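You operate a simulated robot arm through the tools that you are given. There is no shell and no other tool.

You run a simulated robot arm. Do the job below in one go: nothing can be reset, and whatever is moved stays where it is left.

Task
Put the water board on bypass and let the tank side down to nought.
Fine: Bypass open before In and Out shut, so the house keeps its flow; Waste shut at the end.

It is judged by the outcome, as a careful person would: the job done as asked, and still so three seconds after it is handed in. It fails if anything else is knocked over, pushed out of place, dropped, spilled or broken.

Robot
A 7-joint arm with a three-finger gripper, fixed in place. Base frame: the origin is at the foot of the arm, x ahead of it, y to its left, z up. Units: m, degrees, N and s.
With the tool pointing down near the work surface it reaches from about 0.52 to 0.96 m from the base axis. Its first joint turns from -166.0 to 166.0 degrees. Payload 2.69 kg.
The tool frame sits at the grasp point between the pads (the TCP): z along the fingers, y along the line on which they close. The tips reach 0.029 m beyond it. Largest opening 0.12 m; the body of the gripper starts 0.078 m behind the TCP.
Orientation is that of the tool frame in the base frame, as a unit quaternion [w, x, y, z]. With the fingers straight down and closing along the base's y, the tool's x points along the base's -x, its y along +y and its z along -z.

Tools
- The arm moves only by the tool jog_arm. Its argument "steps" is a list of rows, each a list of 7 numbers: the shift along the tool's x, y, z in units of 400 mm (1.0 is 400 mm), then the turn, a rotation vector about the tool's x, y, z in units of 120 degrees (1.0 is 120 degrees), then the opening, from 0 (shut) to 1 (fully open). In form: [[tx, ty, tz, ax, ay, az, hand], ...]. A call has 1 to 20 rows; each row is the pose to reach, as a shift and turn from the pose commanded when the call began, along the tool's axes at that moment. A call with a number of a shift or a turn outside -1 to 1 is refused whole. Each row takes 0.2 s and may step no farther than 0.05 m and 8.6 degrees from the row before; otherwise, or with a gripper value out of range, the whole call is refused. Where a pose cannot be reached the arm comes as near as it can. A force on the tool above 50 N (or 10 N above the force at the start of the call, whichever is more), or a blocked arm, ends the call early, and 0.2 s more pass. The fingers move at their own pace and stop on an object; they squeeze with about 34 N. The grip force told is the motor's: it shows also when the fingers shut on nothing. Time passes only in rows, and 0.2 s behind the last, so rows that repeat a pose let the fingers close. The reply holds the time, the measured pose of the TCP, the force on the tool along the base axes, the opening and the grip force, in the units named above and with some noise, with the torque about the TCP (base axes, N m) and any sound that the robot's microphone picked up.
- Cameras (640 x 400 px; columns grow to the right, rows downward): "scene" is fixed at [0.387, -0.6403, 1.5169]; the picture's right is [0.99, -0.10, 0.00], its down [-0.10, -0.97, -0.22] and it looks along [0.02, 0.22, -0.97] (base axes); focal length 215 px, centre (320, 200). "wrist" rides on the gripper at [0.063, 0, -0.104] in the tool frame; the picture's right is [0.00, 1.00, 0.00], its down [-0.83, 0.00, -0.56] and it looks along [-0.56, 0.00, 0.83] (tool axes); focal length 275 px, centre (320, 200). There is no depth. A picture from a camera that has moved, and an enlarged one, comes with that camera's place and axes in the base frame and with its lens. The place of the scene camera against the robot may be out by one fixed shift of up to 0.025 m in any direction.
- camera(camera): a new picture of that camera. No time passes.
- move_column(by): slides the trunk up (or, below 0, down) by that many m; the arm rides with it, the base frame stays. It gives what a move gives, with no picture.
- enlarge(camera, box): a new picture of the part [left, top, right, bottom] of that camera's present view, enlarged. No time passes.
- job_done(): hands the job in; it is judged then, once.

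Nothing tells you positions but the pictures and the camera data. Unless the task says otherwise, let go and move clear before handing in.

The tools are called after ">>>" as name(argument=value, ...) on one line, values as JSON. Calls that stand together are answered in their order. jog_arm: Moves the arm, as the interface text tells. Its arguments: {"type":"object","properties":{"steps":{"type":"array","items":{"type":"array","items":{"type":"number"}}}},"required":["steps"]} The other tools are called the same way: move_column (by) slides the trunk up or down; camera (camera) takes a picture; enlarge (camera, box) takes an enlarged picture of a part of a camera's view; job_done () hands the job in.

At the start:

```text
t: 0.0
tcp_pos: [0.3345, -0.3858, 1.1737]
orientation: [0.001, 0.0, 1.0, 0.0]
contact_force: [-0.8, 0.3, 0.5]
wrist_torque: [0.01, 0.02, 0.02]
opening: 0.1199
gripper_force: 0.0
trunk travel left (down, up): [-0.45, 0.136]
```

scene: 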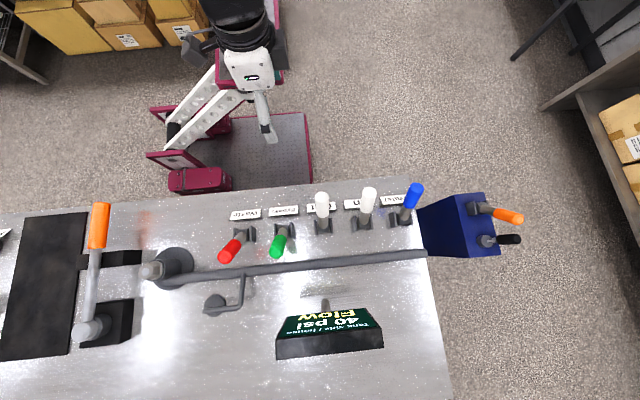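
wrist: 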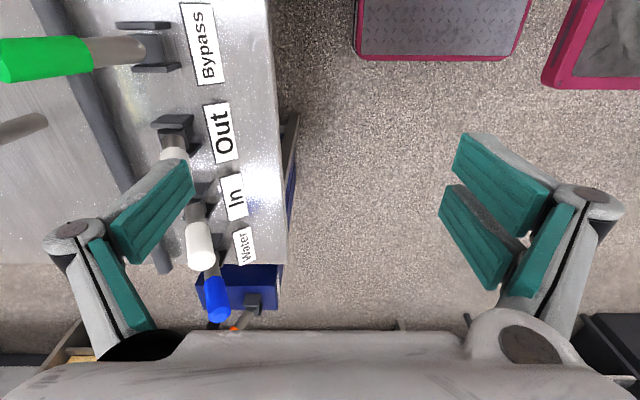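

The board lies on the -y side of the robot, with several levers (red, green, two white, blue), a display, and a blue box with more handles. I'll look closer before moving.

>>> enlarge(camera="scene", box=[200, 170, 360, 270])

>>> enlarge(camera="scene", box=[330, 160, 530, 285])

>>> enlarge(camera="scene", box=[240, 280, 400, 380])

>>> enlarge(camera="scene", box=[0, 190, 250, 380])

>>> enlarge(camera="wrist", box=[0, 0, 320, 330])

```text
4.00 times, centred on (280, 220) of scene
camera zoom: at [0.387, -0.6403, 1.5169], right [0.99, -0.1, 0.0], down [-0.1, -0.97, -0.22], along [0.02, 0.22, -0.97], focal length 860 px, centre (480, 120)
```

zoom: 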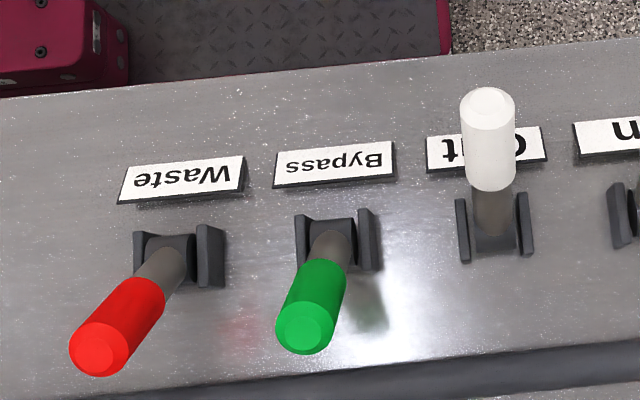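

```text
3.20 times, centred on (430, 222) of scene
camera zoom: at [0.387, -0.6403, 1.5169], right [0.99, -0.1, 0.0], down [-0.1, -0.97, -0.22], along [0.02, 0.22, -0.97], focal length 688 px, centre (-32, 128)
```

zoom: 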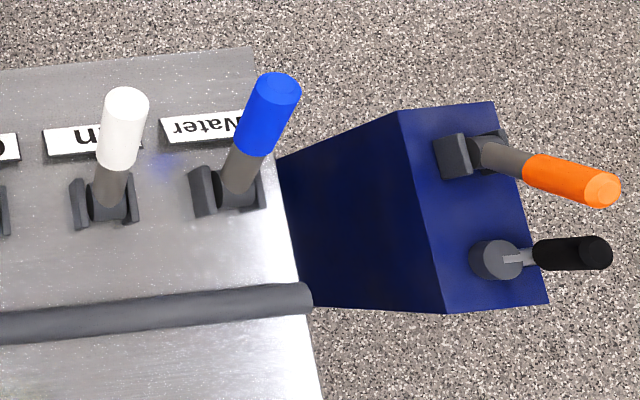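

```text
4.00 times, centred on (320, 330) of scene
camera zoom: at [0.387, -0.6403, 1.5169], right [0.99, -0.1, 0.0], down [-0.1, -0.97, -0.22], along [0.02, 0.22, -0.97], focal length 860 px, centre (320, -320)
```

zoom: 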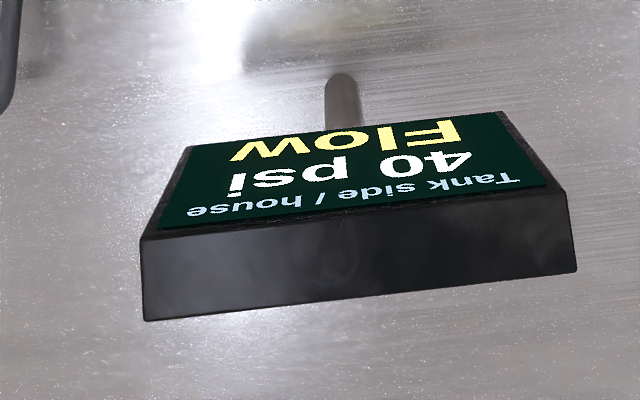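

```text
2.11 times, centred on (125, 285) of scene
camera zoom: at [0.387, -0.6403, 1.5169], right [0.99, -0.1, 0.0], down [-0.1, -0.97, -0.22], along [0.02, 0.22, -0.97], focal length 453 px, centre (730, 21)
```

zoom: 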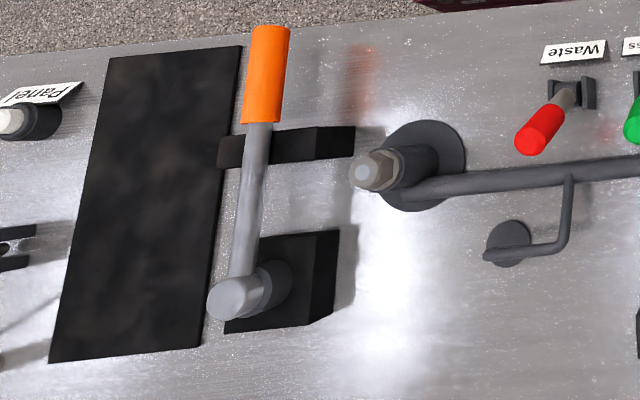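

```text
1.21 times, centred on (160, 165) of wrist
camera zoom: at [0.272, -0.3867, 1.2777], right [0.0, 1.0, 0.0], down [0.83, 0.0, 0.56], along [0.56, 0.0, -0.83], focal length 334 px, centre (514, 242)
```

zoom: 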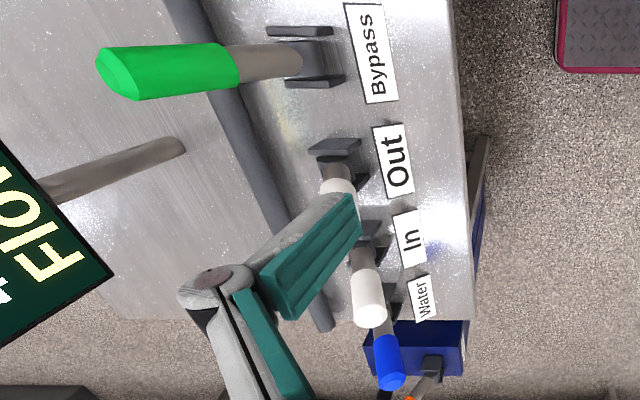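

Waste (red) and Bypass (green) lean away from the robot, which looks like shut. Out and In (white) and Water (blue) lean toward it, which looks like open. The display reads 40 psi and Flow. I'll raise the trunk a little and shift the wrist camera to get exact positions.

>>> move_column(by=0.12)

>>> jog_arm(steps=[[0.1, -0.05, 0, 0, 0, 0, 0], [0.2, -0.1, 0, 0, 0, 0, 0], [0.3, -0.15, 0, 0, 0, 0, 0], [0.4, -0.2, 0, 0, 0, 0, 0]])

>>> camera(camera="wrist")

```text
t: 1.5
tcp_pos: [0.3357, -0.3858, 1.2929]
orientation: [-0.001, 0.0, 1.0, 0.0]
contact_force: [0.5, 0.3, 0.1]
wrist_torque: [-0.02, 0.01, 0.02]
opening: 0.1201
gripper_force: 0.1
trunk travel left (down, up): [-0.57, 0.016]
```

```text
t: 2.5
tcp_pos: [0.175, -0.4634, 1.2945]
orientation: [0.0, 0.0, 1.0, 0.0]
contact_force: [0.9, -0.2, 0.8]
wrist_torque: [-0.03, 0.06, 0.02]
opening: 0.0
gripper_force: 28.4
trunk travel left (down, up): [-0.57, 0.016]
```

```text
taken
camera wrist: at [0.111, -0.4643, 1.3979], right [-0.01, 1.0, 0.0], down [0.83, 0.0, 0.56], along [0.56, 0.0, -0.83], focal length 275 px, centre (320, 200)
```

wrist: 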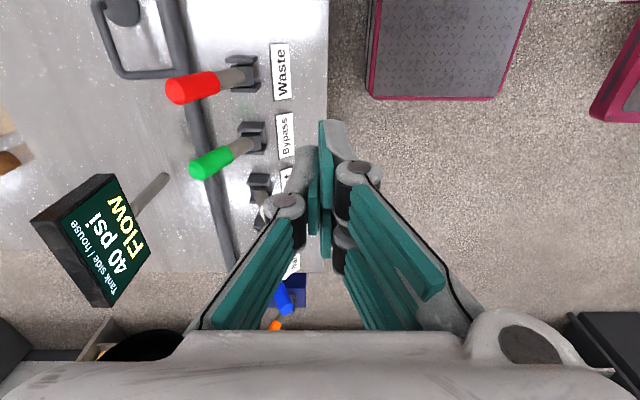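

>>> enlarge(camera="wrist", box=[150, 20, 350, 145])

>>> enlarge(camera="wrist", box=[150, 110, 350, 235])

>>> jog_arm(steps=[[0, -0.1, 0, 0, 0, 0, 0], [0, -0.2, 0, 0, 0, 0, 0], [0, -0.3, 0, 0, 0, 0, 0], [0, -0.4, 0, 0, 0, 0, 0], [0, -0.5, 0, 0, 0, 0, 0], [0, -0.5, 0, 0, 0, 0, 0]])

>>> camera(camera="wrist")

>>> enlarge(camera="wrist", box=[300, 20, 500, 145])

>>> enlarge(camera="wrist", box=[300, 110, 500, 235])

```text
3.20 times, centred on (250, 82) of wrist
camera zoom: at [0.111, -0.4643, 1.3979], right [-0.01, 1.0, 0.0], down [0.83, 0.0, 0.56], along [0.56, 0.0, -0.83], focal length 881 px, centre (544, 576)
```

zoom: 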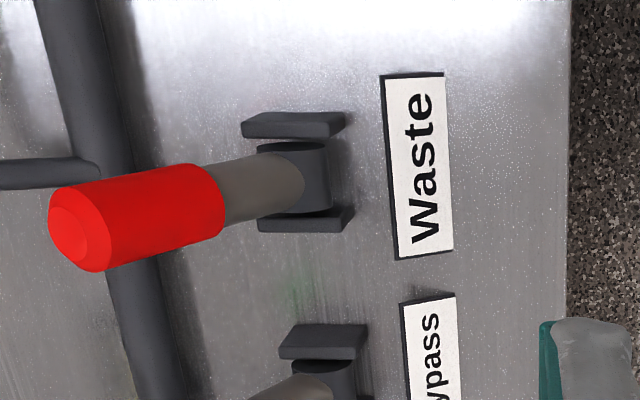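

```text
3.20 times, centred on (250, 172) of wrist
camera zoom: at [0.111, -0.4643, 1.3979], right [-0.01, 1.0, 0.0], down [0.83, 0.0, 0.56], along [0.56, 0.0, -0.83], focal length 881 px, centre (544, 288)
```

zoom: 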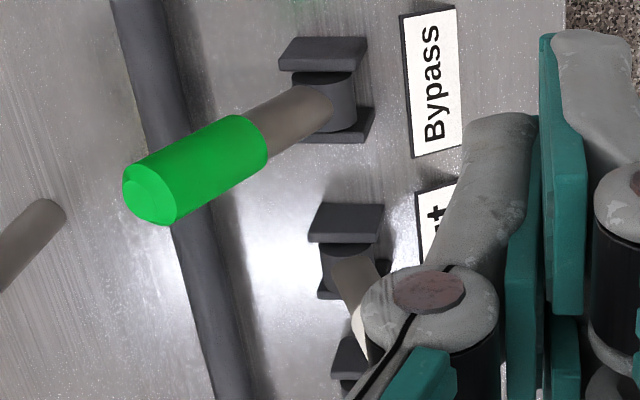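

```text
t: 3.9
tcp_pos: [0.1734, -0.6679, 1.2926]
orientation: [-0.001, 0.002, 1.0, 0.001]
contact_force: [0.0, 0.1, -0.3]
wrist_torque: [-0.02, -0.06, 0.01]
opening: 0.0001
gripper_force: 28.8
trunk travel left (down, up): [-0.57, 0.016]
```

```text
taken
camera wrist: at [0.1114, -0.6675, 1.3962], right [0.0, 1.0, 0.0], down [0.83, 0.0, 0.56], along [0.56, 0.0, -0.83], focal length 275 px, centre (320, 200)
```

wrist: 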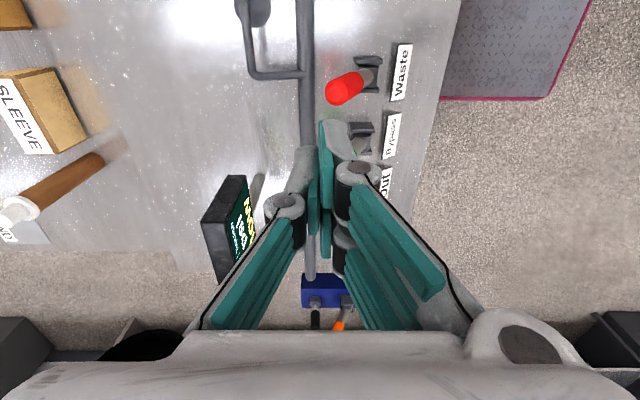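

```text
3.20 times, centred on (400, 82) of wrist
camera zoom: at [0.1114, -0.6675, 1.3962], right [0.0, 1.0, 0.0], down [0.83, 0.0, 0.56], along [0.56, 0.0, -0.83], focal length 881 px, centre (64, 576)
```

zoom: 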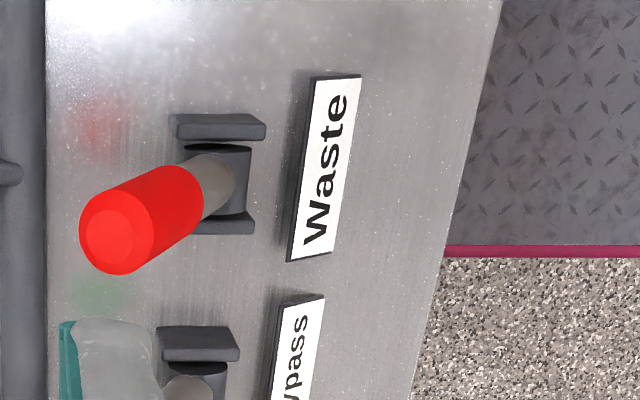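

```text
3.20 times, centred on (400, 172) of wrist
camera zoom: at [0.1114, -0.6675, 1.3962], right [0.0, 1.0, 0.0], down [0.83, 0.0, 0.56], along [0.56, 0.0, -0.83], focal length 881 px, centre (64, 288)
```

zoom: 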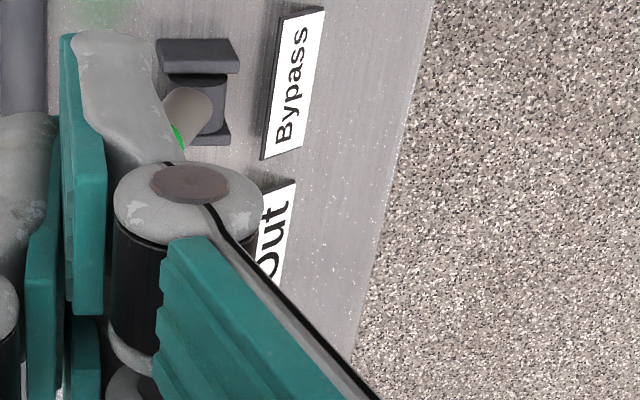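

Triangulating from the wrist views, the board is at z≈0.88 and the lever pivots are at about y≈-0.587, z≈0.91. The levers are about 0.11 m apart in x: Waste 0.195, Bypass 0.306, Out 0.418, In 0.53. The tips are at z≈1.03, leaning about 28°. I'll go behind Bypass with the fingers shut and come down partway.

>>> jog_arm(steps=[[-0.11, -0.03, 0, 0, 0, 0, 0], [-0.22, -0.06, 0, 0, 0, 0, 0], [-0.33, -0.08, 0, 0, 0, 0, 0], [-0.33, -0.08, 0, 0, 0, 0, 0]])

>>> move_column(by=-0.13)

>>> camera(camera="wrist")

>>> camera(camera="scene")

```text
t: 4.9
tcp_pos: [0.3083, -0.6755, 1.2834]
orientation: [0.0, 0.0, 1.0, 0.0]
contact_force: [0.0, 0.0, 0.2]
wrist_torque: [0.0, 0.01, 0.03]
opening: 0.0
gripper_force: 28.5
out of reach, approached as far as the arm can: row 2, 3, 4
trunk travel left (down, up): [-0.57, 0.016]
```

```text
t: 6.5
tcp_pos: [0.3065, -0.6752, 1.156]
orientation: [0.0, 0.0, 1.0, -0.001]
contact_force: [0.4, 0.7, -0.5]
wrist_torque: [-0.01, 0.0, 0.01]
opening: 0.0
gripper_force: 28.4
trunk travel left (down, up): [-0.44, 0.146]
```

```text
taken
camera wrist: at [0.2422, -0.6761, 1.2605], right [0.0, 1.0, 0.0], down [0.83, 0.0, 0.56], along [0.56, 0.0, -0.83], focal length 275 px, centre (320, 200)
```

wrist: 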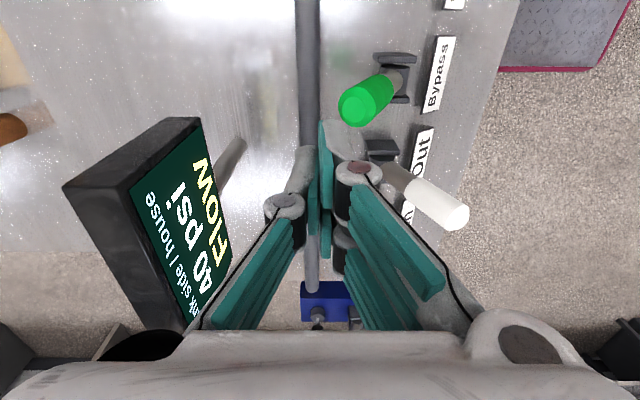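

```text
taken
```

scene: 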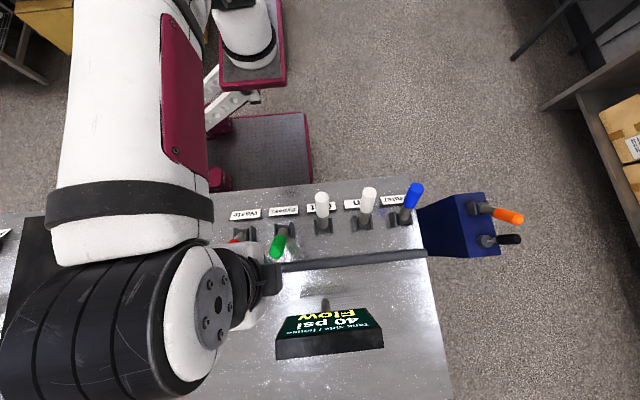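

The green tip is at about (0.306, -0.646, 1.032), and my closed fingers are above and slightly behind it. I'll move farther back in -y, then down behind the green handle.

>>> jog_arm(steps=[[0, -0.05, 0, 0, 0, 0, 0], [0, -0.1, 0, 0, 0, 0, 0], [0, -0.1, 0, 0, 0, 0, 0]])

```text
t: 7.3
tcp_pos: [0.3063, -0.6992, 1.15]
orientation: [0.0, 0.0, 1.0, 0.0]
contact_force: [0.0, -0.1, 0.1]
wrist_torque: [-0.01, 0.03, 0.0]
opening: 0.0
gripper_force: 28.5
out of reach, approached as far as the arm can: row 2, 3
trunk travel left (down, up): [-0.44, 0.146]
```

>>> jog_arm(steps=[[0, 0, 0.1, 0, 0, 0, 0], [0, 0, 0.2, 0, 0, 0, 0], [0, 0, 0.28, 0, 0, 0, 0], [0, 0, 0.28, 0, 0, 0, 0]])

>>> camera(camera="wrist")

```text
t: 8.3
tcp_pos: [0.3088, -0.6999, 1.0401]
orientation: [0.0, 0.0, 1.0, 0.001]
contact_force: [-0.8, -0.3, 0.5]
wrist_torque: [0.02, -0.01, 0.0]
opening: 0.0003
gripper_force: 28.1
trunk travel left (down, up): [-0.44, 0.146]
```

```text
taken
camera wrist: at [0.2451, -0.7003, 1.1438], right [0.0, 1.0, 0.0], down [0.83, 0.0, 0.56], along [0.56, 0.0, -0.83], focal length 275 px, centre (320, 200)
```

wrist: 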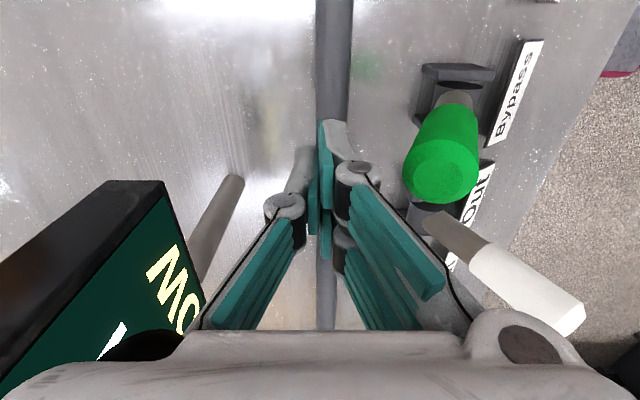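

>>> jog_arm(steps=[[0.005, 0, 0.065, 0, 0, 0, 0], [0.005, 0.04, 0.065, 0, 0, 0, 0], [0.005, 0.08, 0.065, 0, 0, 0, 0], [0.005, 0.11, 0.065, 0, 0, 0, 0], [0.005, 0.14, 0.065, 0, 0, 0, 0], [0.005, 0.17, 0.065, 0, 0, 0, 0], [0.005, 0.2, 0.065, 0, 0, 0, 0], [0.005, 0.23, 0.065, 0, 0, 0, 0], [0.005, 0.26, 0.065, 0, 0, 0, 0]])

>>> camera(camera="wrist")

>>> camera(camera="scene")

```text
t: 10.3
tcp_pos: [0.3048, -0.5955, 1.0132]
orientation: [0.0, 0.0, 1.0, 0.001]
contact_force: [-2.8, -1.1, -0.4]
wrist_torque: [-0.05, 0.04, 0.05]
opening: 0.0
gripper_force: 28.8
trunk travel left (down, up): [-0.44, 0.146]
```

```text
taken
camera wrist: at [0.2417, -0.5963, 1.1168], right [0.0, 1.0, 0.0], down [0.83, 0.0, 0.56], along [0.56, 0.0, -0.83], focal length 275 px, centre (320, 200)
```

wrist: 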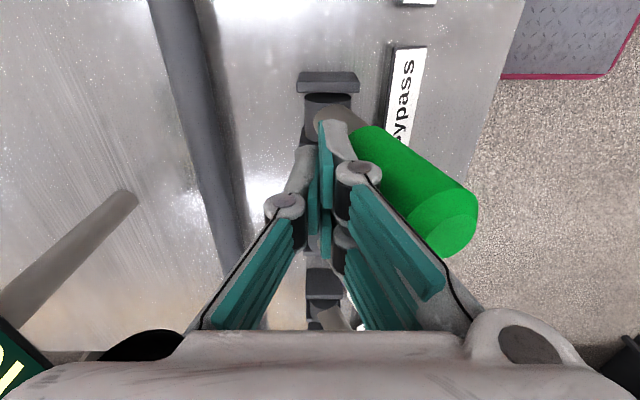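

```text
taken
```

scene: 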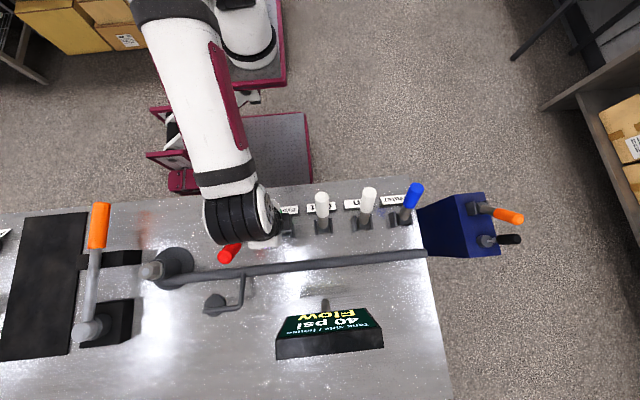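

The green lever has gone past vertical with light force. I'll keep pushing gently to its end stop.

>>> jog_arm(steps=[[0, 0.02, 0, 0, 0, 0, 0], [0, 0.04, 0, 0, 0, 0, 0], [0, 0.055, 0, 0, 0, 0, 0], [0, 0.07, 0, 0, 0, 0, 0]])

>>> camera(camera="wrist")

```text
t: 11.2
tcp_pos: [0.3037, -0.5799, 1.0144]
orientation: [-0.001, 0.0, 1.0, -0.01]
contact_force: [-0.3, -18.9, -14.8]
wrist_torque: [-0.58, -0.04, 0.05]
opening: 0.0
gripper_force: 28.4
trunk travel left (down, up): [-0.44, 0.146]
stopped in row 4: the force on the tool passed its limit at 55 N (the readings are from after the stop); the commanded pose is now the measured one
```

```text
taken
camera wrist: at [0.2413, -0.5786, 1.1183], right [0.0, 1.0, -0.02], down [0.83, 0.02, 0.56], along [0.56, -0.02, -0.83], focal length 275 px, centre (320, 200)
```

wrist: 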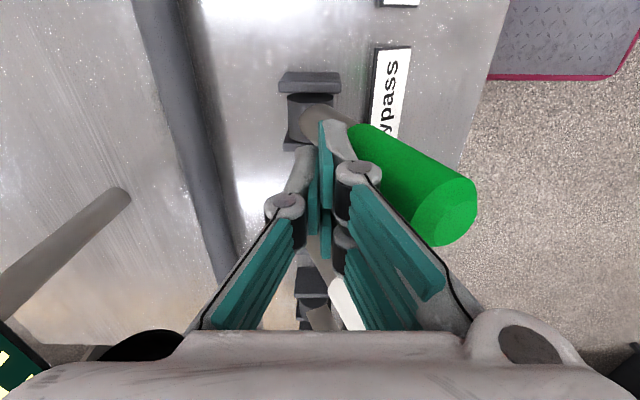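

Bypass has reached its open stop (tip y≈-0.53, matching the white levers). I'll back off, rise, level the tool and check the board.

>>> jog_arm(steps=[[0, -0.04, 0, 0, 0, 0, 0], [0, -0.04, -0.1, -0.0048, 0, 0, 0], [0, -0.04, -0.2, -0.0096, 0, 0, 0], [0, -0.04, -0.3, -0.0096, 0, 0, 0], [-0.1, 0.03, -0.3, -0.0096, 0, 0, 0], [-0.2, 0.1, -0.3, -0.0096, 0, 0, 0], [-0.285, 0.17, -0.3, -0.0096, 0, 0, 0], [-0.285, 0.25, -0.3, -0.0096, 0, 0, 0], [-0.285, 0.25, -0.3, -0.0096, 0, 0, 0]])

>>> camera(camera="wrist")

>>> camera(camera="scene")

>>> enlarge(camera="scene", box=[240, 280, 400, 380])

```text
t: 13.2
tcp_pos: [0.4176, -0.4767, 1.1338]
orientation: [0.0, 0.0, 1.0, 0.001]
contact_force: [0.5, 0.1, 0.5]
wrist_torque: [0.02, 0.0, -0.03]
opening: 0.0
gripper_force: 28.7
trunk travel left (down, up): [-0.44, 0.146]
```

```text
taken
camera wrist: at [0.3542, -0.4772, 1.2371], right [0.0, 1.0, 0.0], down [0.83, 0.0, 0.56], along [0.56, 0.0, -0.83], focal length 275 px, centre (320, 200)
```

wrist: 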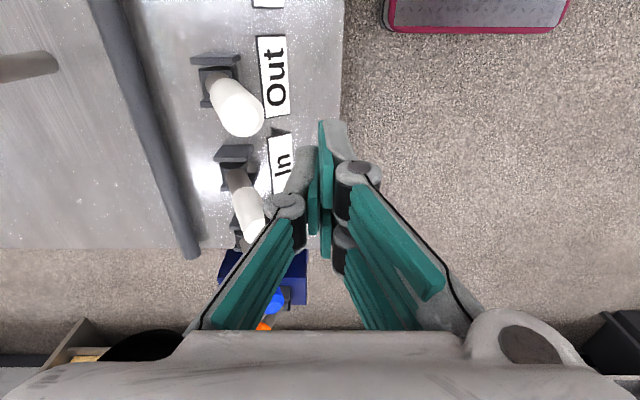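

```text
taken
```

scene: 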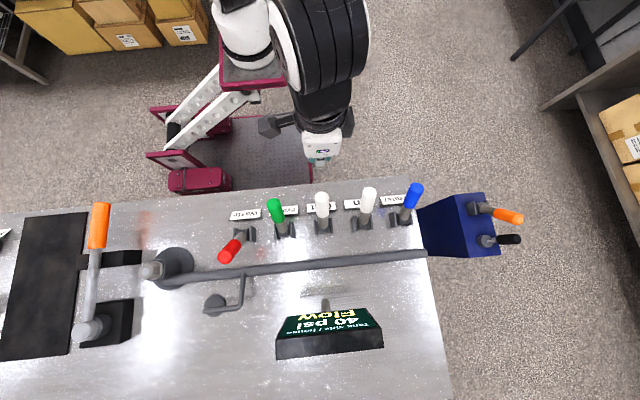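

```text
4.00 times, centred on (320, 330) of scene
camera zoom: at [0.387, -0.6403, 1.5169], right [0.99, -0.1, 0.0], down [-0.1, -0.97, -0.22], along [0.02, 0.22, -0.97], focal length 860 px, centre (320, -320)
```

zoom: 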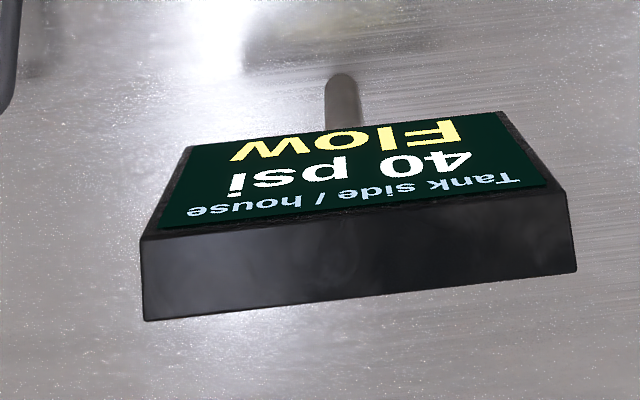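

Bypass now stands toward the robot and the display still shows Flow at 40 psi. My fingers are in front of the Out lever at x=0.418, so I'll go down and push it away from the robot.

>>> jog_arm(steps=[[0, 0, 0.1, 0, 0, 0, 0], [0, 0, 0.2, 0, 0, 0, 0], [0, 0, 0.3, 0, 0, 0, 0], [0, -0.04, 0.3, 0, 0, 0, 0], [0, -0.07, 0.3, 0, 0, 0, 0], [0, -0.1, 0.3, 0, 0, 0, 0], [0, -0.13, 0.3, 0, 0, 0, 0], [0, -0.16, 0.3, 0, 0, 0, 0], [0, -0.19, 0.3, 0, 0, 0, 0], [0, -0.22, 0.3, 0, 0, 0, 0], [0, -0.245, 0.3, 0, 0, 0, 0], [0, -0.265, 0.3, 0, 0, 0, 0]])

>>> camera(camera="wrist")

```text
t: 15.8
tcp_pos: [0.4193, -0.5819, 1.0122]
orientation: [0.0, 0.001, 1.0, 0.002]
contact_force: [0.6, 2.2, -1.6]
wrist_torque: [0.05, 0.0, -0.03]
opening: 0.0
gripper_force: 28.5
trunk travel left (down, up): [-0.44, 0.146]
```

```text
taken
camera wrist: at [0.3558, -0.5833, 1.1175], right [0.0, 1.0, 0.0], down [0.83, 0.0, 0.56], along [0.56, 0.0, -0.83], focal length 275 px, centre (320, 200)
```

wrist: 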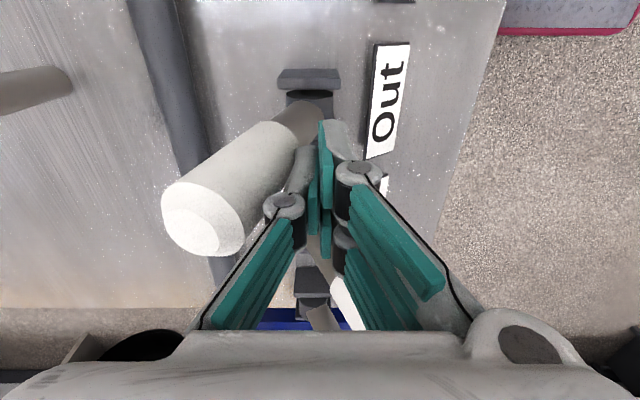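

>>> jog_arm(steps=[[0, -0.012, 0, 0, 0, 0, 0], [0, -0.024, 0, 0, 0, 0, 0], [0, -0.032, 0, 0, 0, 0, 0], [0, -0.04, 0, 0, 0, 0, 0], [0, -0.048, 0, 0, 0, 0, 0]])

>>> camera(camera="wrist")

```text
t: 17.0
tcp_pos: [0.4191, -0.5977, 1.0126]
orientation: [0.0, 0.0, 1.0, 0.003]
contact_force: [-3.9, 22.1, 5.8]
wrist_torque: [0.43, 0.06, -0.11]
opening: 0.0
gripper_force: 28.9
trunk travel left (down, up): [-0.44, 0.146]
```

```text
taken
camera wrist: at [0.3558, -0.599, 1.117], right [0.0, 1.0, 0.01], down [0.83, 0.0, 0.56], along [0.56, 0.01, -0.83], focal length 275 px, centre (320, 200)
```

wrist: 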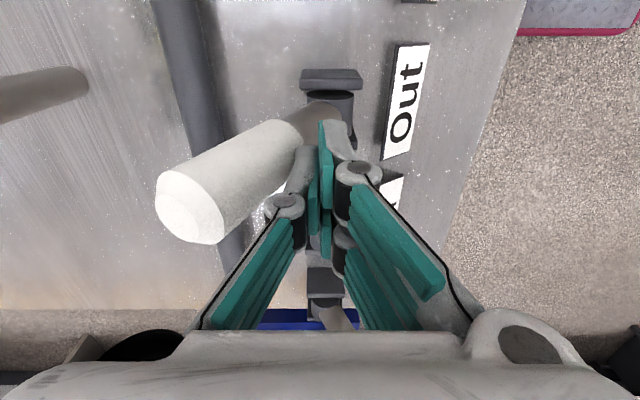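

Out met its stop at 22 N. I'll back off, rise and go over to In at x≈0.53.

>>> jog_arm(steps=[[0, 0.05, 0, 0, 0, 0, 0], [0, 0.05, -0.1, 0, 0, 0, 0], [0, 0.05, -0.2, 0, 0, 0, 0], [0, 0.05, -0.3, 0, 0, 0, 0], [-0.07, 0.12, -0.3, 0, 0, 0, 0], [-0.14, 0.19, -0.3, 0, 0, 0, 0], [-0.21, 0.25, -0.3, 0, 0, 0, 0], [-0.277, 0.3, -0.3, 0, 0, 0, 0], [-0.277, 0.3, -0.3, 0, 0, 0, 0]])

>>> camera(camera="wrist")

>>> camera(camera="scene")

>>> enlarge(camera="scene", box=[240, 280, 400, 380])

```text
t: 19.0
tcp_pos: [0.5289, -0.4796, 1.1325]
orientation: [0.0, 0.001, 1.0, 0.002]
contact_force: [-0.2, -0.1, -0.6]
wrist_torque: [0.01, 0.03, -0.01]
opening: 0.0
gripper_force: 28.5
trunk travel left (down, up): [-0.44, 0.146]
```

```text
taken
camera wrist: at [0.4659, -0.4802, 1.2363], right [0.0, 1.0, 0.0], down [0.83, 0.0, 0.56], along [0.56, 0.0, -0.83], focal length 275 px, centre (320, 200)
```

wrist: 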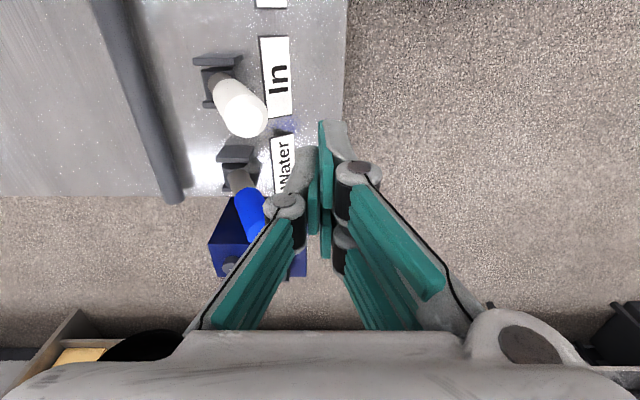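

```text
taken
```

scene: 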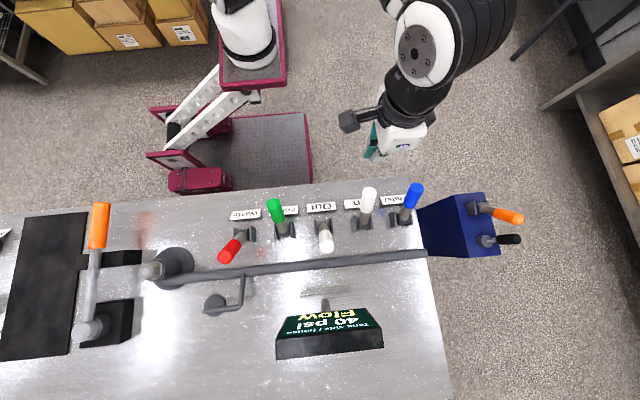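

```text
4.00 times, centred on (320, 330) of scene
camera zoom: at [0.387, -0.6403, 1.5169], right [0.99, -0.1, 0.0], down [-0.1, -0.97, -0.22], along [0.02, 0.22, -0.97], focal length 860 px, centre (320, -320)
```

zoom: 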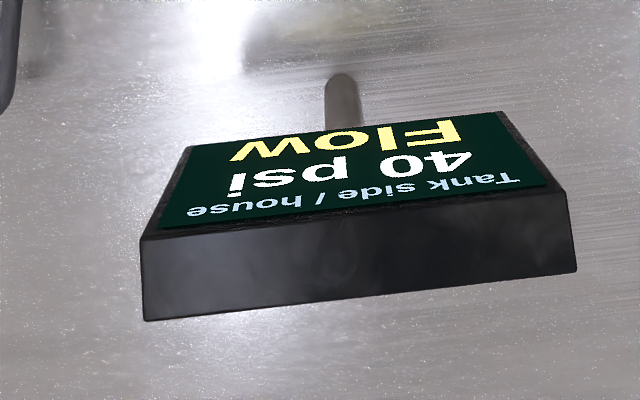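

Out is shut and the display still shows Flow. The In lever sits in front of the fingers the same way Out did, so I'll repeat the push.

>>> jog_arm(steps=[[0, 0, 0.1, 0, 0, 0, 0], [0, 0, 0.2, 0, 0, 0, 0], [0, 0, 0.3, 0, 0, 0, 0], [0, -0.04, 0.3, 0, 0, 0, 0], [0, -0.07, 0.3, 0, 0, 0, 0], [0, -0.1, 0.3, 0, 0, 0, 0], [0, -0.13, 0.3, 0, 0, 0, 0], [0, -0.16, 0.3, 0, 0, 0, 0], [0, -0.19, 0.3, 0, 0, 0, 0], [0, -0.22, 0.3, 0, 0, 0, 0], [0, -0.245, 0.3, 0, 0, 0, 0], [0, -0.265, 0.3, 0, 0, 0, 0], [0, -0.277, 0.3, 0, 0, 0, 0], [0, -0.287, 0.3, 0, 0, 0, 0], [0, -0.294, 0.3, 0, 0, 0, 0], [0, -0.3, 0.3, 0, 0, 0, 0]])

>>> camera(camera="wrist")

```text
t: 22.4
tcp_pos: [0.5292, -0.5986, 1.0136]
orientation: [0.001, 0.001, 1.0, 0.004]
contact_force: [-4.5, 21.7, 3.5]
wrist_torque: [0.43, 0.09, -0.07]
opening: 0.0
gripper_force: 28.8
trunk travel left (down, up): [-0.44, 0.146]
```

```text
taken
camera wrist: at [0.466, -0.5991, 1.1175], right [0.0, 1.0, 0.01], down [0.83, 0.0, 0.56], along [0.56, 0.01, -0.83], focal length 275 px, centre (320, 200)
```

wrist: 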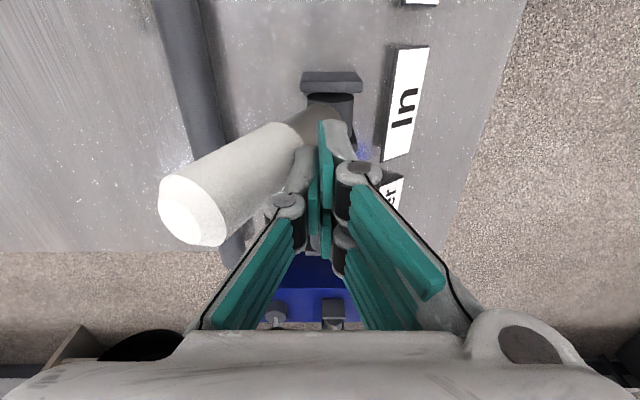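

In is shut as well. Next I'll rise, cross over to Waste at x≈0.195, and stop above the board behind it.

>>> jog_arm(steps=[[0, 0.08, 0, 0, 0, 0, 0], [0, 0.16, -0.05, 0, 0, 0, 0], [0, 0.22, -0.14, 0, 0, 0, 0], [0, 0.24, -0.22, 0, 0, 0, 0], [0, 0.24, -0.3, 0, 0, 0, 0], [0.11, 0.24, -0.3, 0, 0, 0, 0], [0.22, 0.24, -0.3, 0, 0, 0, 0], [0.33, 0.24, -0.3, 0, 0, 0, 0], [0.44, 0.2, -0.3, 0, 0, 0, 0], [0.55, 0.14, -0.3, 0, 0, 0, 0], [0.65, 0.07, -0.3, 0, 0, 0, 0], [0.74, 0.0, -0.3, 0, 0, 0, 0], [0.8, -0.1, -0.3, 0, 0, 0, 0], [0.835, -0.19, -0.3, 0, 0, 0, 0], [0.835, -0.25, -0.3, 0, 0, 0, 0], [0.835, -0.25, -0.3, 0, 0, 0, 0]])

>>> camera(camera="wrist")

>>> camera(camera="scene")

>>> enlarge(camera="scene", box=[240, 280, 400, 380])

```text
refused: row 10 steps farther than a row can; nothing moved
```

```text
taken
camera wrist: at [0.466, -0.5991, 1.1175], right [0.0, 1.0, 0.01], down [0.83, 0.0, 0.56], along [0.56, 0.01, -0.83], focal length 275 px, centre (320, 200)
```

wrist: 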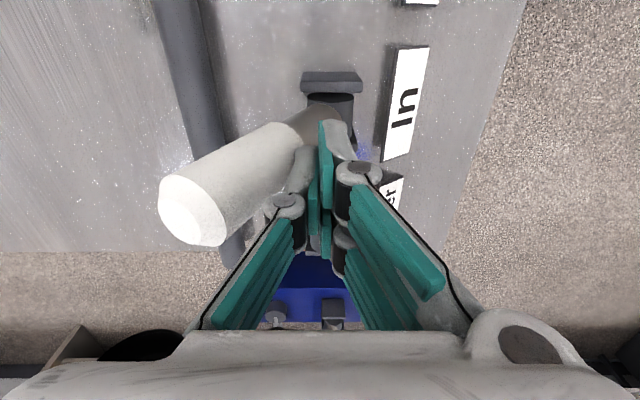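

```text
taken
```

scene: 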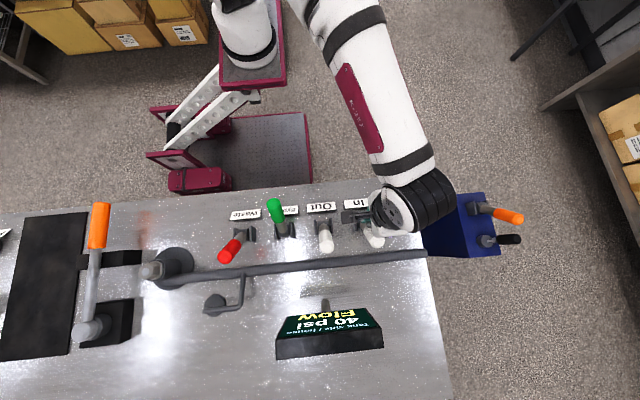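

```text
4.00 times, centred on (320, 330) of scene
camera zoom: at [0.387, -0.6403, 1.5169], right [0.99, -0.1, 0.0], down [-0.1, -0.97, -0.22], along [0.02, 0.22, -0.97], focal length 860 px, centre (320, -320)
```

zoom: 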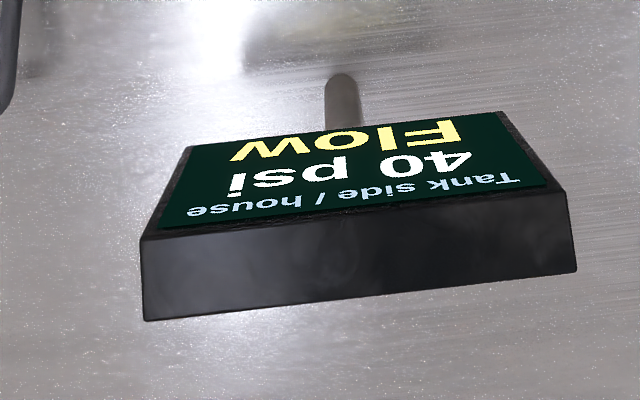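

One row stepped too far, so the call was refused and nothing moved. I'll resend the same path with smaller steps.

>>> jog_arm(steps=[[0, 0.08, 0, 0, 0, 0, 0], [0, 0.16, -0.05, 0, 0, 0, 0], [0, 0.22, -0.14, 0, 0, 0, 0], [0, 0.24, -0.22, 0, 0, 0, 0], [0, 0.24, -0.3, 0, 0, 0, 0], [0.1, 0.24, -0.3, 0, 0, 0, 0], [0.2, 0.24, -0.3, 0, 0, 0, 0], [0.3, 0.24, -0.3, 0, 0, 0, 0], [0.4, 0.2, -0.3, 0, 0, 0, 0], [0.5, 0.15, -0.3, 0, 0, 0, 0], [0.6, 0.1, -0.3, 0, 0, 0, 0], [0.69, 0.03, -0.3, 0, 0, 0, 0], [0.76, -0.05, -0.3, 0, 0, 0, 0], [0.81, -0.14, -0.3, 0, 0, 0, 0], [0.835, -0.21, -0.3, 0, 0, 0, 0], [0.835, -0.25, -0.3, 0, 0, 0, 0], [0.835, -0.25, -0.3, 0, 0, 0, 0]])

>>> camera(camera="wrist")

>>> camera(camera="scene")

>>> enlarge(camera="scene", box=[240, 280, 400, 380])

```text
t: 26.0
tcp_pos: [0.1943, -0.701, 1.1342]
orientation: [0.0, 0.0, 1.0, 0.002]
contact_force: [-0.6, -0.3, 0.1]
wrist_torque: [0.0, 0.0, 0.0]
opening: 0.0001
gripper_force: 28.6
trunk travel left (down, up): [-0.44, 0.146]
```

```text
taken
camera wrist: at [0.1318, -0.7007, 1.2368], right [0.0, 1.0, 0.0], down [0.83, 0.0, 0.56], along [0.56, 0.0, -0.83], focal length 275 px, centre (320, 200)
```

wrist: 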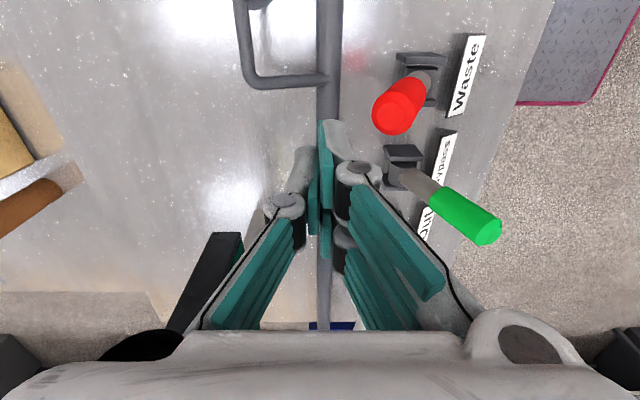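

```text
taken
```

scene: 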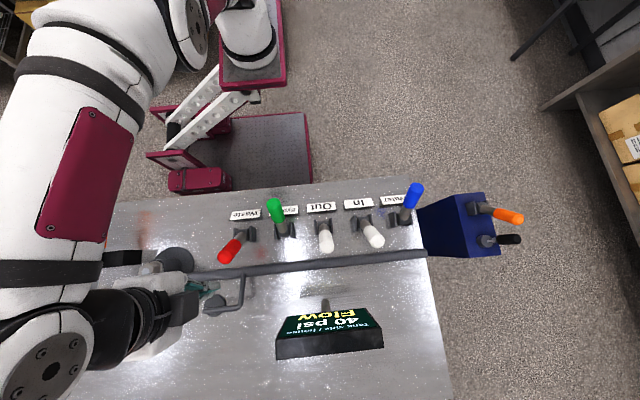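

```text
4.00 times, centred on (320, 330) of scene
camera zoom: at [0.387, -0.6403, 1.5169], right [0.99, -0.1, 0.0], down [-0.1, -0.97, -0.22], along [0.02, 0.22, -0.97], focal length 860 px, centre (320, -320)
```

zoom: 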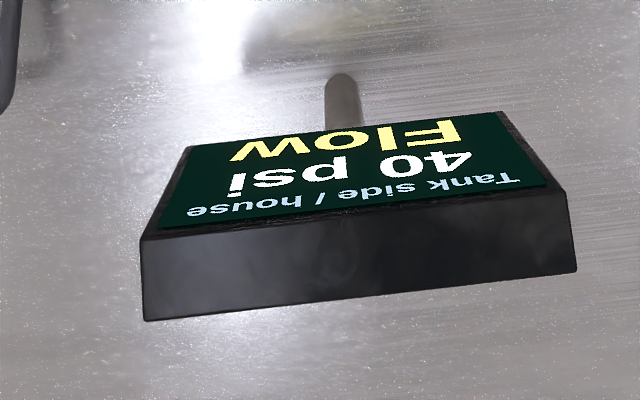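

In and Out are shut, Bypass is open, Water is untouched, and the display still reads 40 psi and Flow. My fingers are behind the Waste lever, so I'll go down and pull it toward the robot to open it.

>>> jog_arm(steps=[[0, 0, 0.1, 0, 0, 0, 0], [0, 0, 0.2, 0, 0, 0, 0], [0, 0, 0.3, 0, 0, 0, 0], [0, 0.04, 0.3, 0, 0, 0, 0], [0, 0.08, 0.3, 0, 0, 0, 0], [0, 0.11, 0.3, 0, 0, 0, 0], [0, 0.14, 0.3, 0, 0, 0, 0], [0, 0.17, 0.3, 0, 0, 0, 0], [0, 0.2, 0.3, 0, 0, 0, 0], [0, 0.23, 0.3, 0, 0, 0, 0], [0, 0.255, 0.3, 0, 0, 0, 0], [0, 0.275, 0.3, 0, 0, 0, 0], [0, 0.288, 0.3, 0, 0, 0, 0], [0, 0.298, 0.3, 0, 0, 0, 0], [0, 0.305, 0.3, 0, 0, 0, 0], [0, 0.312, 0.3, 0, 0, 0, 0]])

>>> camera(camera="wrist")

>>> enlarge(camera="scene", box=[240, 280, 400, 380])

```text
t: 29.4
tcp_pos: [0.1965, -0.5814, 1.0132]
orientation: [0.001, 0.0, 1.0, -0.005]
contact_force: [5.4, -39.3, -6.3]
wrist_torque: [-0.93, -0.19, 0.12]
opening: 0.0
gripper_force: 28.5
trunk travel left (down, up): [-0.44, 0.146]
```

```text
taken
camera wrist: at [0.1341, -0.5809, 1.1174], right [-0.01, 1.0, -0.01], down [0.83, 0.01, 0.56], along [0.56, 0.0, -0.83], focal length 275 px, centre (320, 200)
```

wrist: 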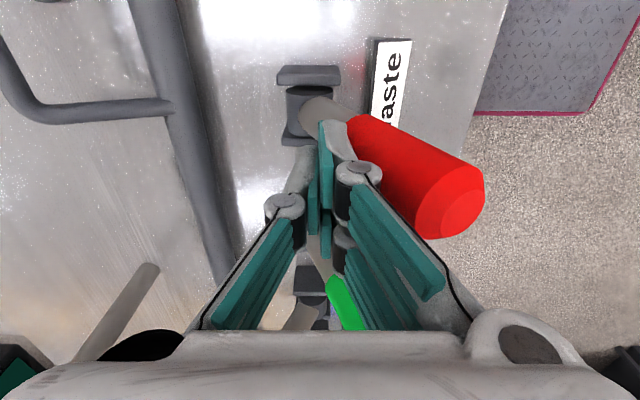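

```text
4.00 times, centred on (320, 330) of scene
camera zoom: at [0.387, -0.6403, 1.5169], right [0.99, -0.1, 0.0], down [-0.1, -0.97, -0.22], along [0.02, 0.22, -0.97], focal length 860 px, centre (320, -320)
```

zoom: 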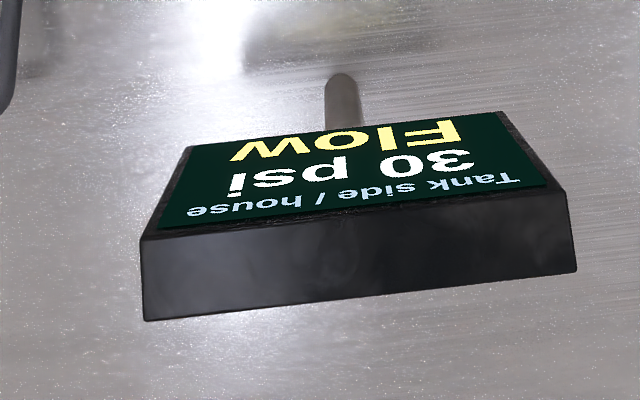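

Waste is open and the tank side is already falling, with the display at 30 psi. I'll back off, rise, go around to the robot side of Waste, and wait there.

>>> jog_arm(steps=[[0, -0.04, 0, 0, 0, 0, 0], [0, -0.04, -0.1, 0, 0, 0, 0], [0, -0.04, -0.2, 0, 0, 0, 0], [0, -0.04, -0.3, 0, 0, 0, 0], [0, 0.06, -0.3, 0, 0, 0, 0], [0, 0.16, -0.3, 0, 0, 0, 0], [0, 0.25, -0.3, 0, 0, 0, 0], [0, 0.25, -0.3, 0, 0, 0, 0]])

>>> camera(camera="wrist")

>>> camera(camera="scene")

>>> enlarge(camera="scene", box=[240, 280, 400, 380])

```text
t: 31.2
tcp_pos: [0.1942, -0.4783, 1.134]
orientation: [0.0, 0.0, 1.0, 0.0]
contact_force: [0.6, 0.5, -0.2]
wrist_torque: [0.02, -0.02, -0.01]
opening: 0.0
gripper_force: 28.6
trunk travel left (down, up): [-0.44, 0.146]
```

```text
taken
camera wrist: at [0.1312, -0.4789, 1.2372], right [0.0, 1.0, 0.0], down [0.83, 0.0, 0.56], along [0.56, 0.0, -0.83], focal length 275 px, centre (320, 200)
```

wrist: 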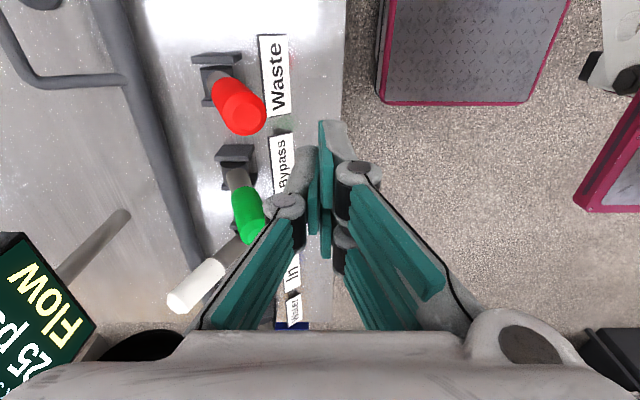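

```text
taken
```

scene: 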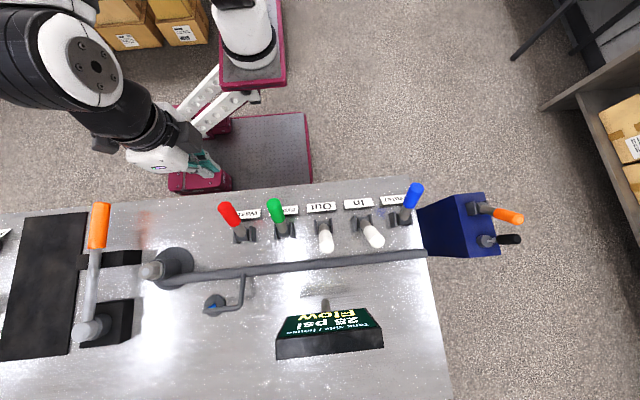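

```text
4.00 times, centred on (320, 330) of scene
camera zoom: at [0.387, -0.6403, 1.5169], right [0.99, -0.1, 0.0], down [-0.1, -0.97, -0.22], along [0.02, 0.22, -0.97], focal length 860 px, centre (320, -320)
```

zoom: 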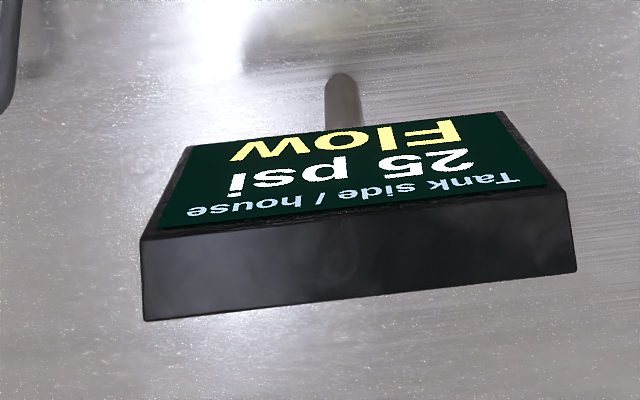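

Waste is open and the reading is 25 psi with Flow, still falling. I'll hold here.

>>> jog_arm(steps=[[0, 0, 0, 0, 0, 0, 0], [0, 0, 0, 0, 0, 0, 0], [0, 0, 0, 0, 0, 0, 0], [0, 0, 0, 0, 0, 0, 0], [0, 0, 0, 0, 0, 0, 0], [0, 0, 0, 0, 0, 0, 0], [0, 0, 0, 0, 0, 0, 0], [0, 0, 0, 0, 0, 0, 0], [0, 0, 0, 0, 0, 0, 0], [0, 0, 0, 0, 0, 0, 0], [0, 0, 0, 0, 0, 0, 0], [0, 0, 0, 0, 0, 0, 0], [0, 0, 0, 0, 0, 0, 0], [0, 0, 0, 0, 0, 0, 0], [0, 0, 0, 0, 0, 0, 0], [0, 0, 0, 0, 0, 0, 0], [0, 0, 0, 0, 0, 0, 0], [0, 0, 0, 0, 0, 0, 0], [0, 0, 0, 0, 0, 0, 0], [0, 0, 0, 0, 0, 0, 0]])

>>> jog_arm(steps=[[0, 0, 0, 0, 0, 0, 0], [0, 0, 0, 0, 0, 0, 0], [0, 0, 0, 0, 0, 0, 0], [0, 0, 0, 0, 0, 0, 0], [0, 0, 0, 0, 0, 0, 0], [0, 0, 0, 0, 0, 0, 0], [0, 0, 0, 0, 0, 0, 0], [0, 0, 0, 0, 0, 0, 0], [0, 0, 0, 0, 0, 0, 0], [0, 0, 0, 0, 0, 0, 0], [0, 0, 0, 0, 0, 0, 0], [0, 0, 0, 0, 0, 0, 0], [0, 0, 0, 0, 0, 0, 0], [0, 0, 0, 0, 0, 0, 0], [0, 0, 0, 0, 0, 0, 0], [0, 0, 0, 0, 0, 0, 0], [0, 0, 0, 0, 0, 0, 0], [0, 0, 0, 0, 0, 0, 0], [0, 0, 0, 0, 0, 0, 0], [0, 0, 0, 0, 0, 0, 0]])

>>> enlarge(camera="scene", box=[240, 280, 400, 380])

```text
t: 35.4
tcp_pos: [0.1942, -0.4782, 1.1332]
orientation: [0.0, 0.0, 1.0, 0.001]
contact_force: [0.3, 0.0, 0.7]
wrist_torque: [0.0, 0.01, 0.04]
opening: 0.0001
gripper_force: 28.8
trunk travel left (down, up): [-0.44, 0.146]
```

```text
t: 39.6
tcp_pos: [0.1932, -0.4785, 1.1341]
orientation: [0.001, -0.001, 1.0, 0.001]
contact_force: [0.4, 0.5, 0.4]
wrist_torque: [-0.03, -0.02, -0.02]
opening: 0.0
gripper_force: 28.7
trunk travel left (down, up): [-0.44, 0.146]
```

```text
4.00 times, centred on (320, 330) of scene
camera zoom: at [0.387, -0.6403, 1.5169], right [0.99, -0.1, 0.0], down [-0.1, -0.97, -0.22], along [0.02, 0.22, -0.97], focal length 860 px, centre (320, -320)
```

zoom: 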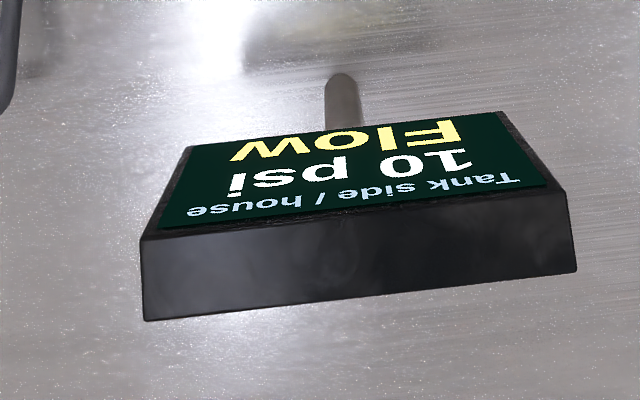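

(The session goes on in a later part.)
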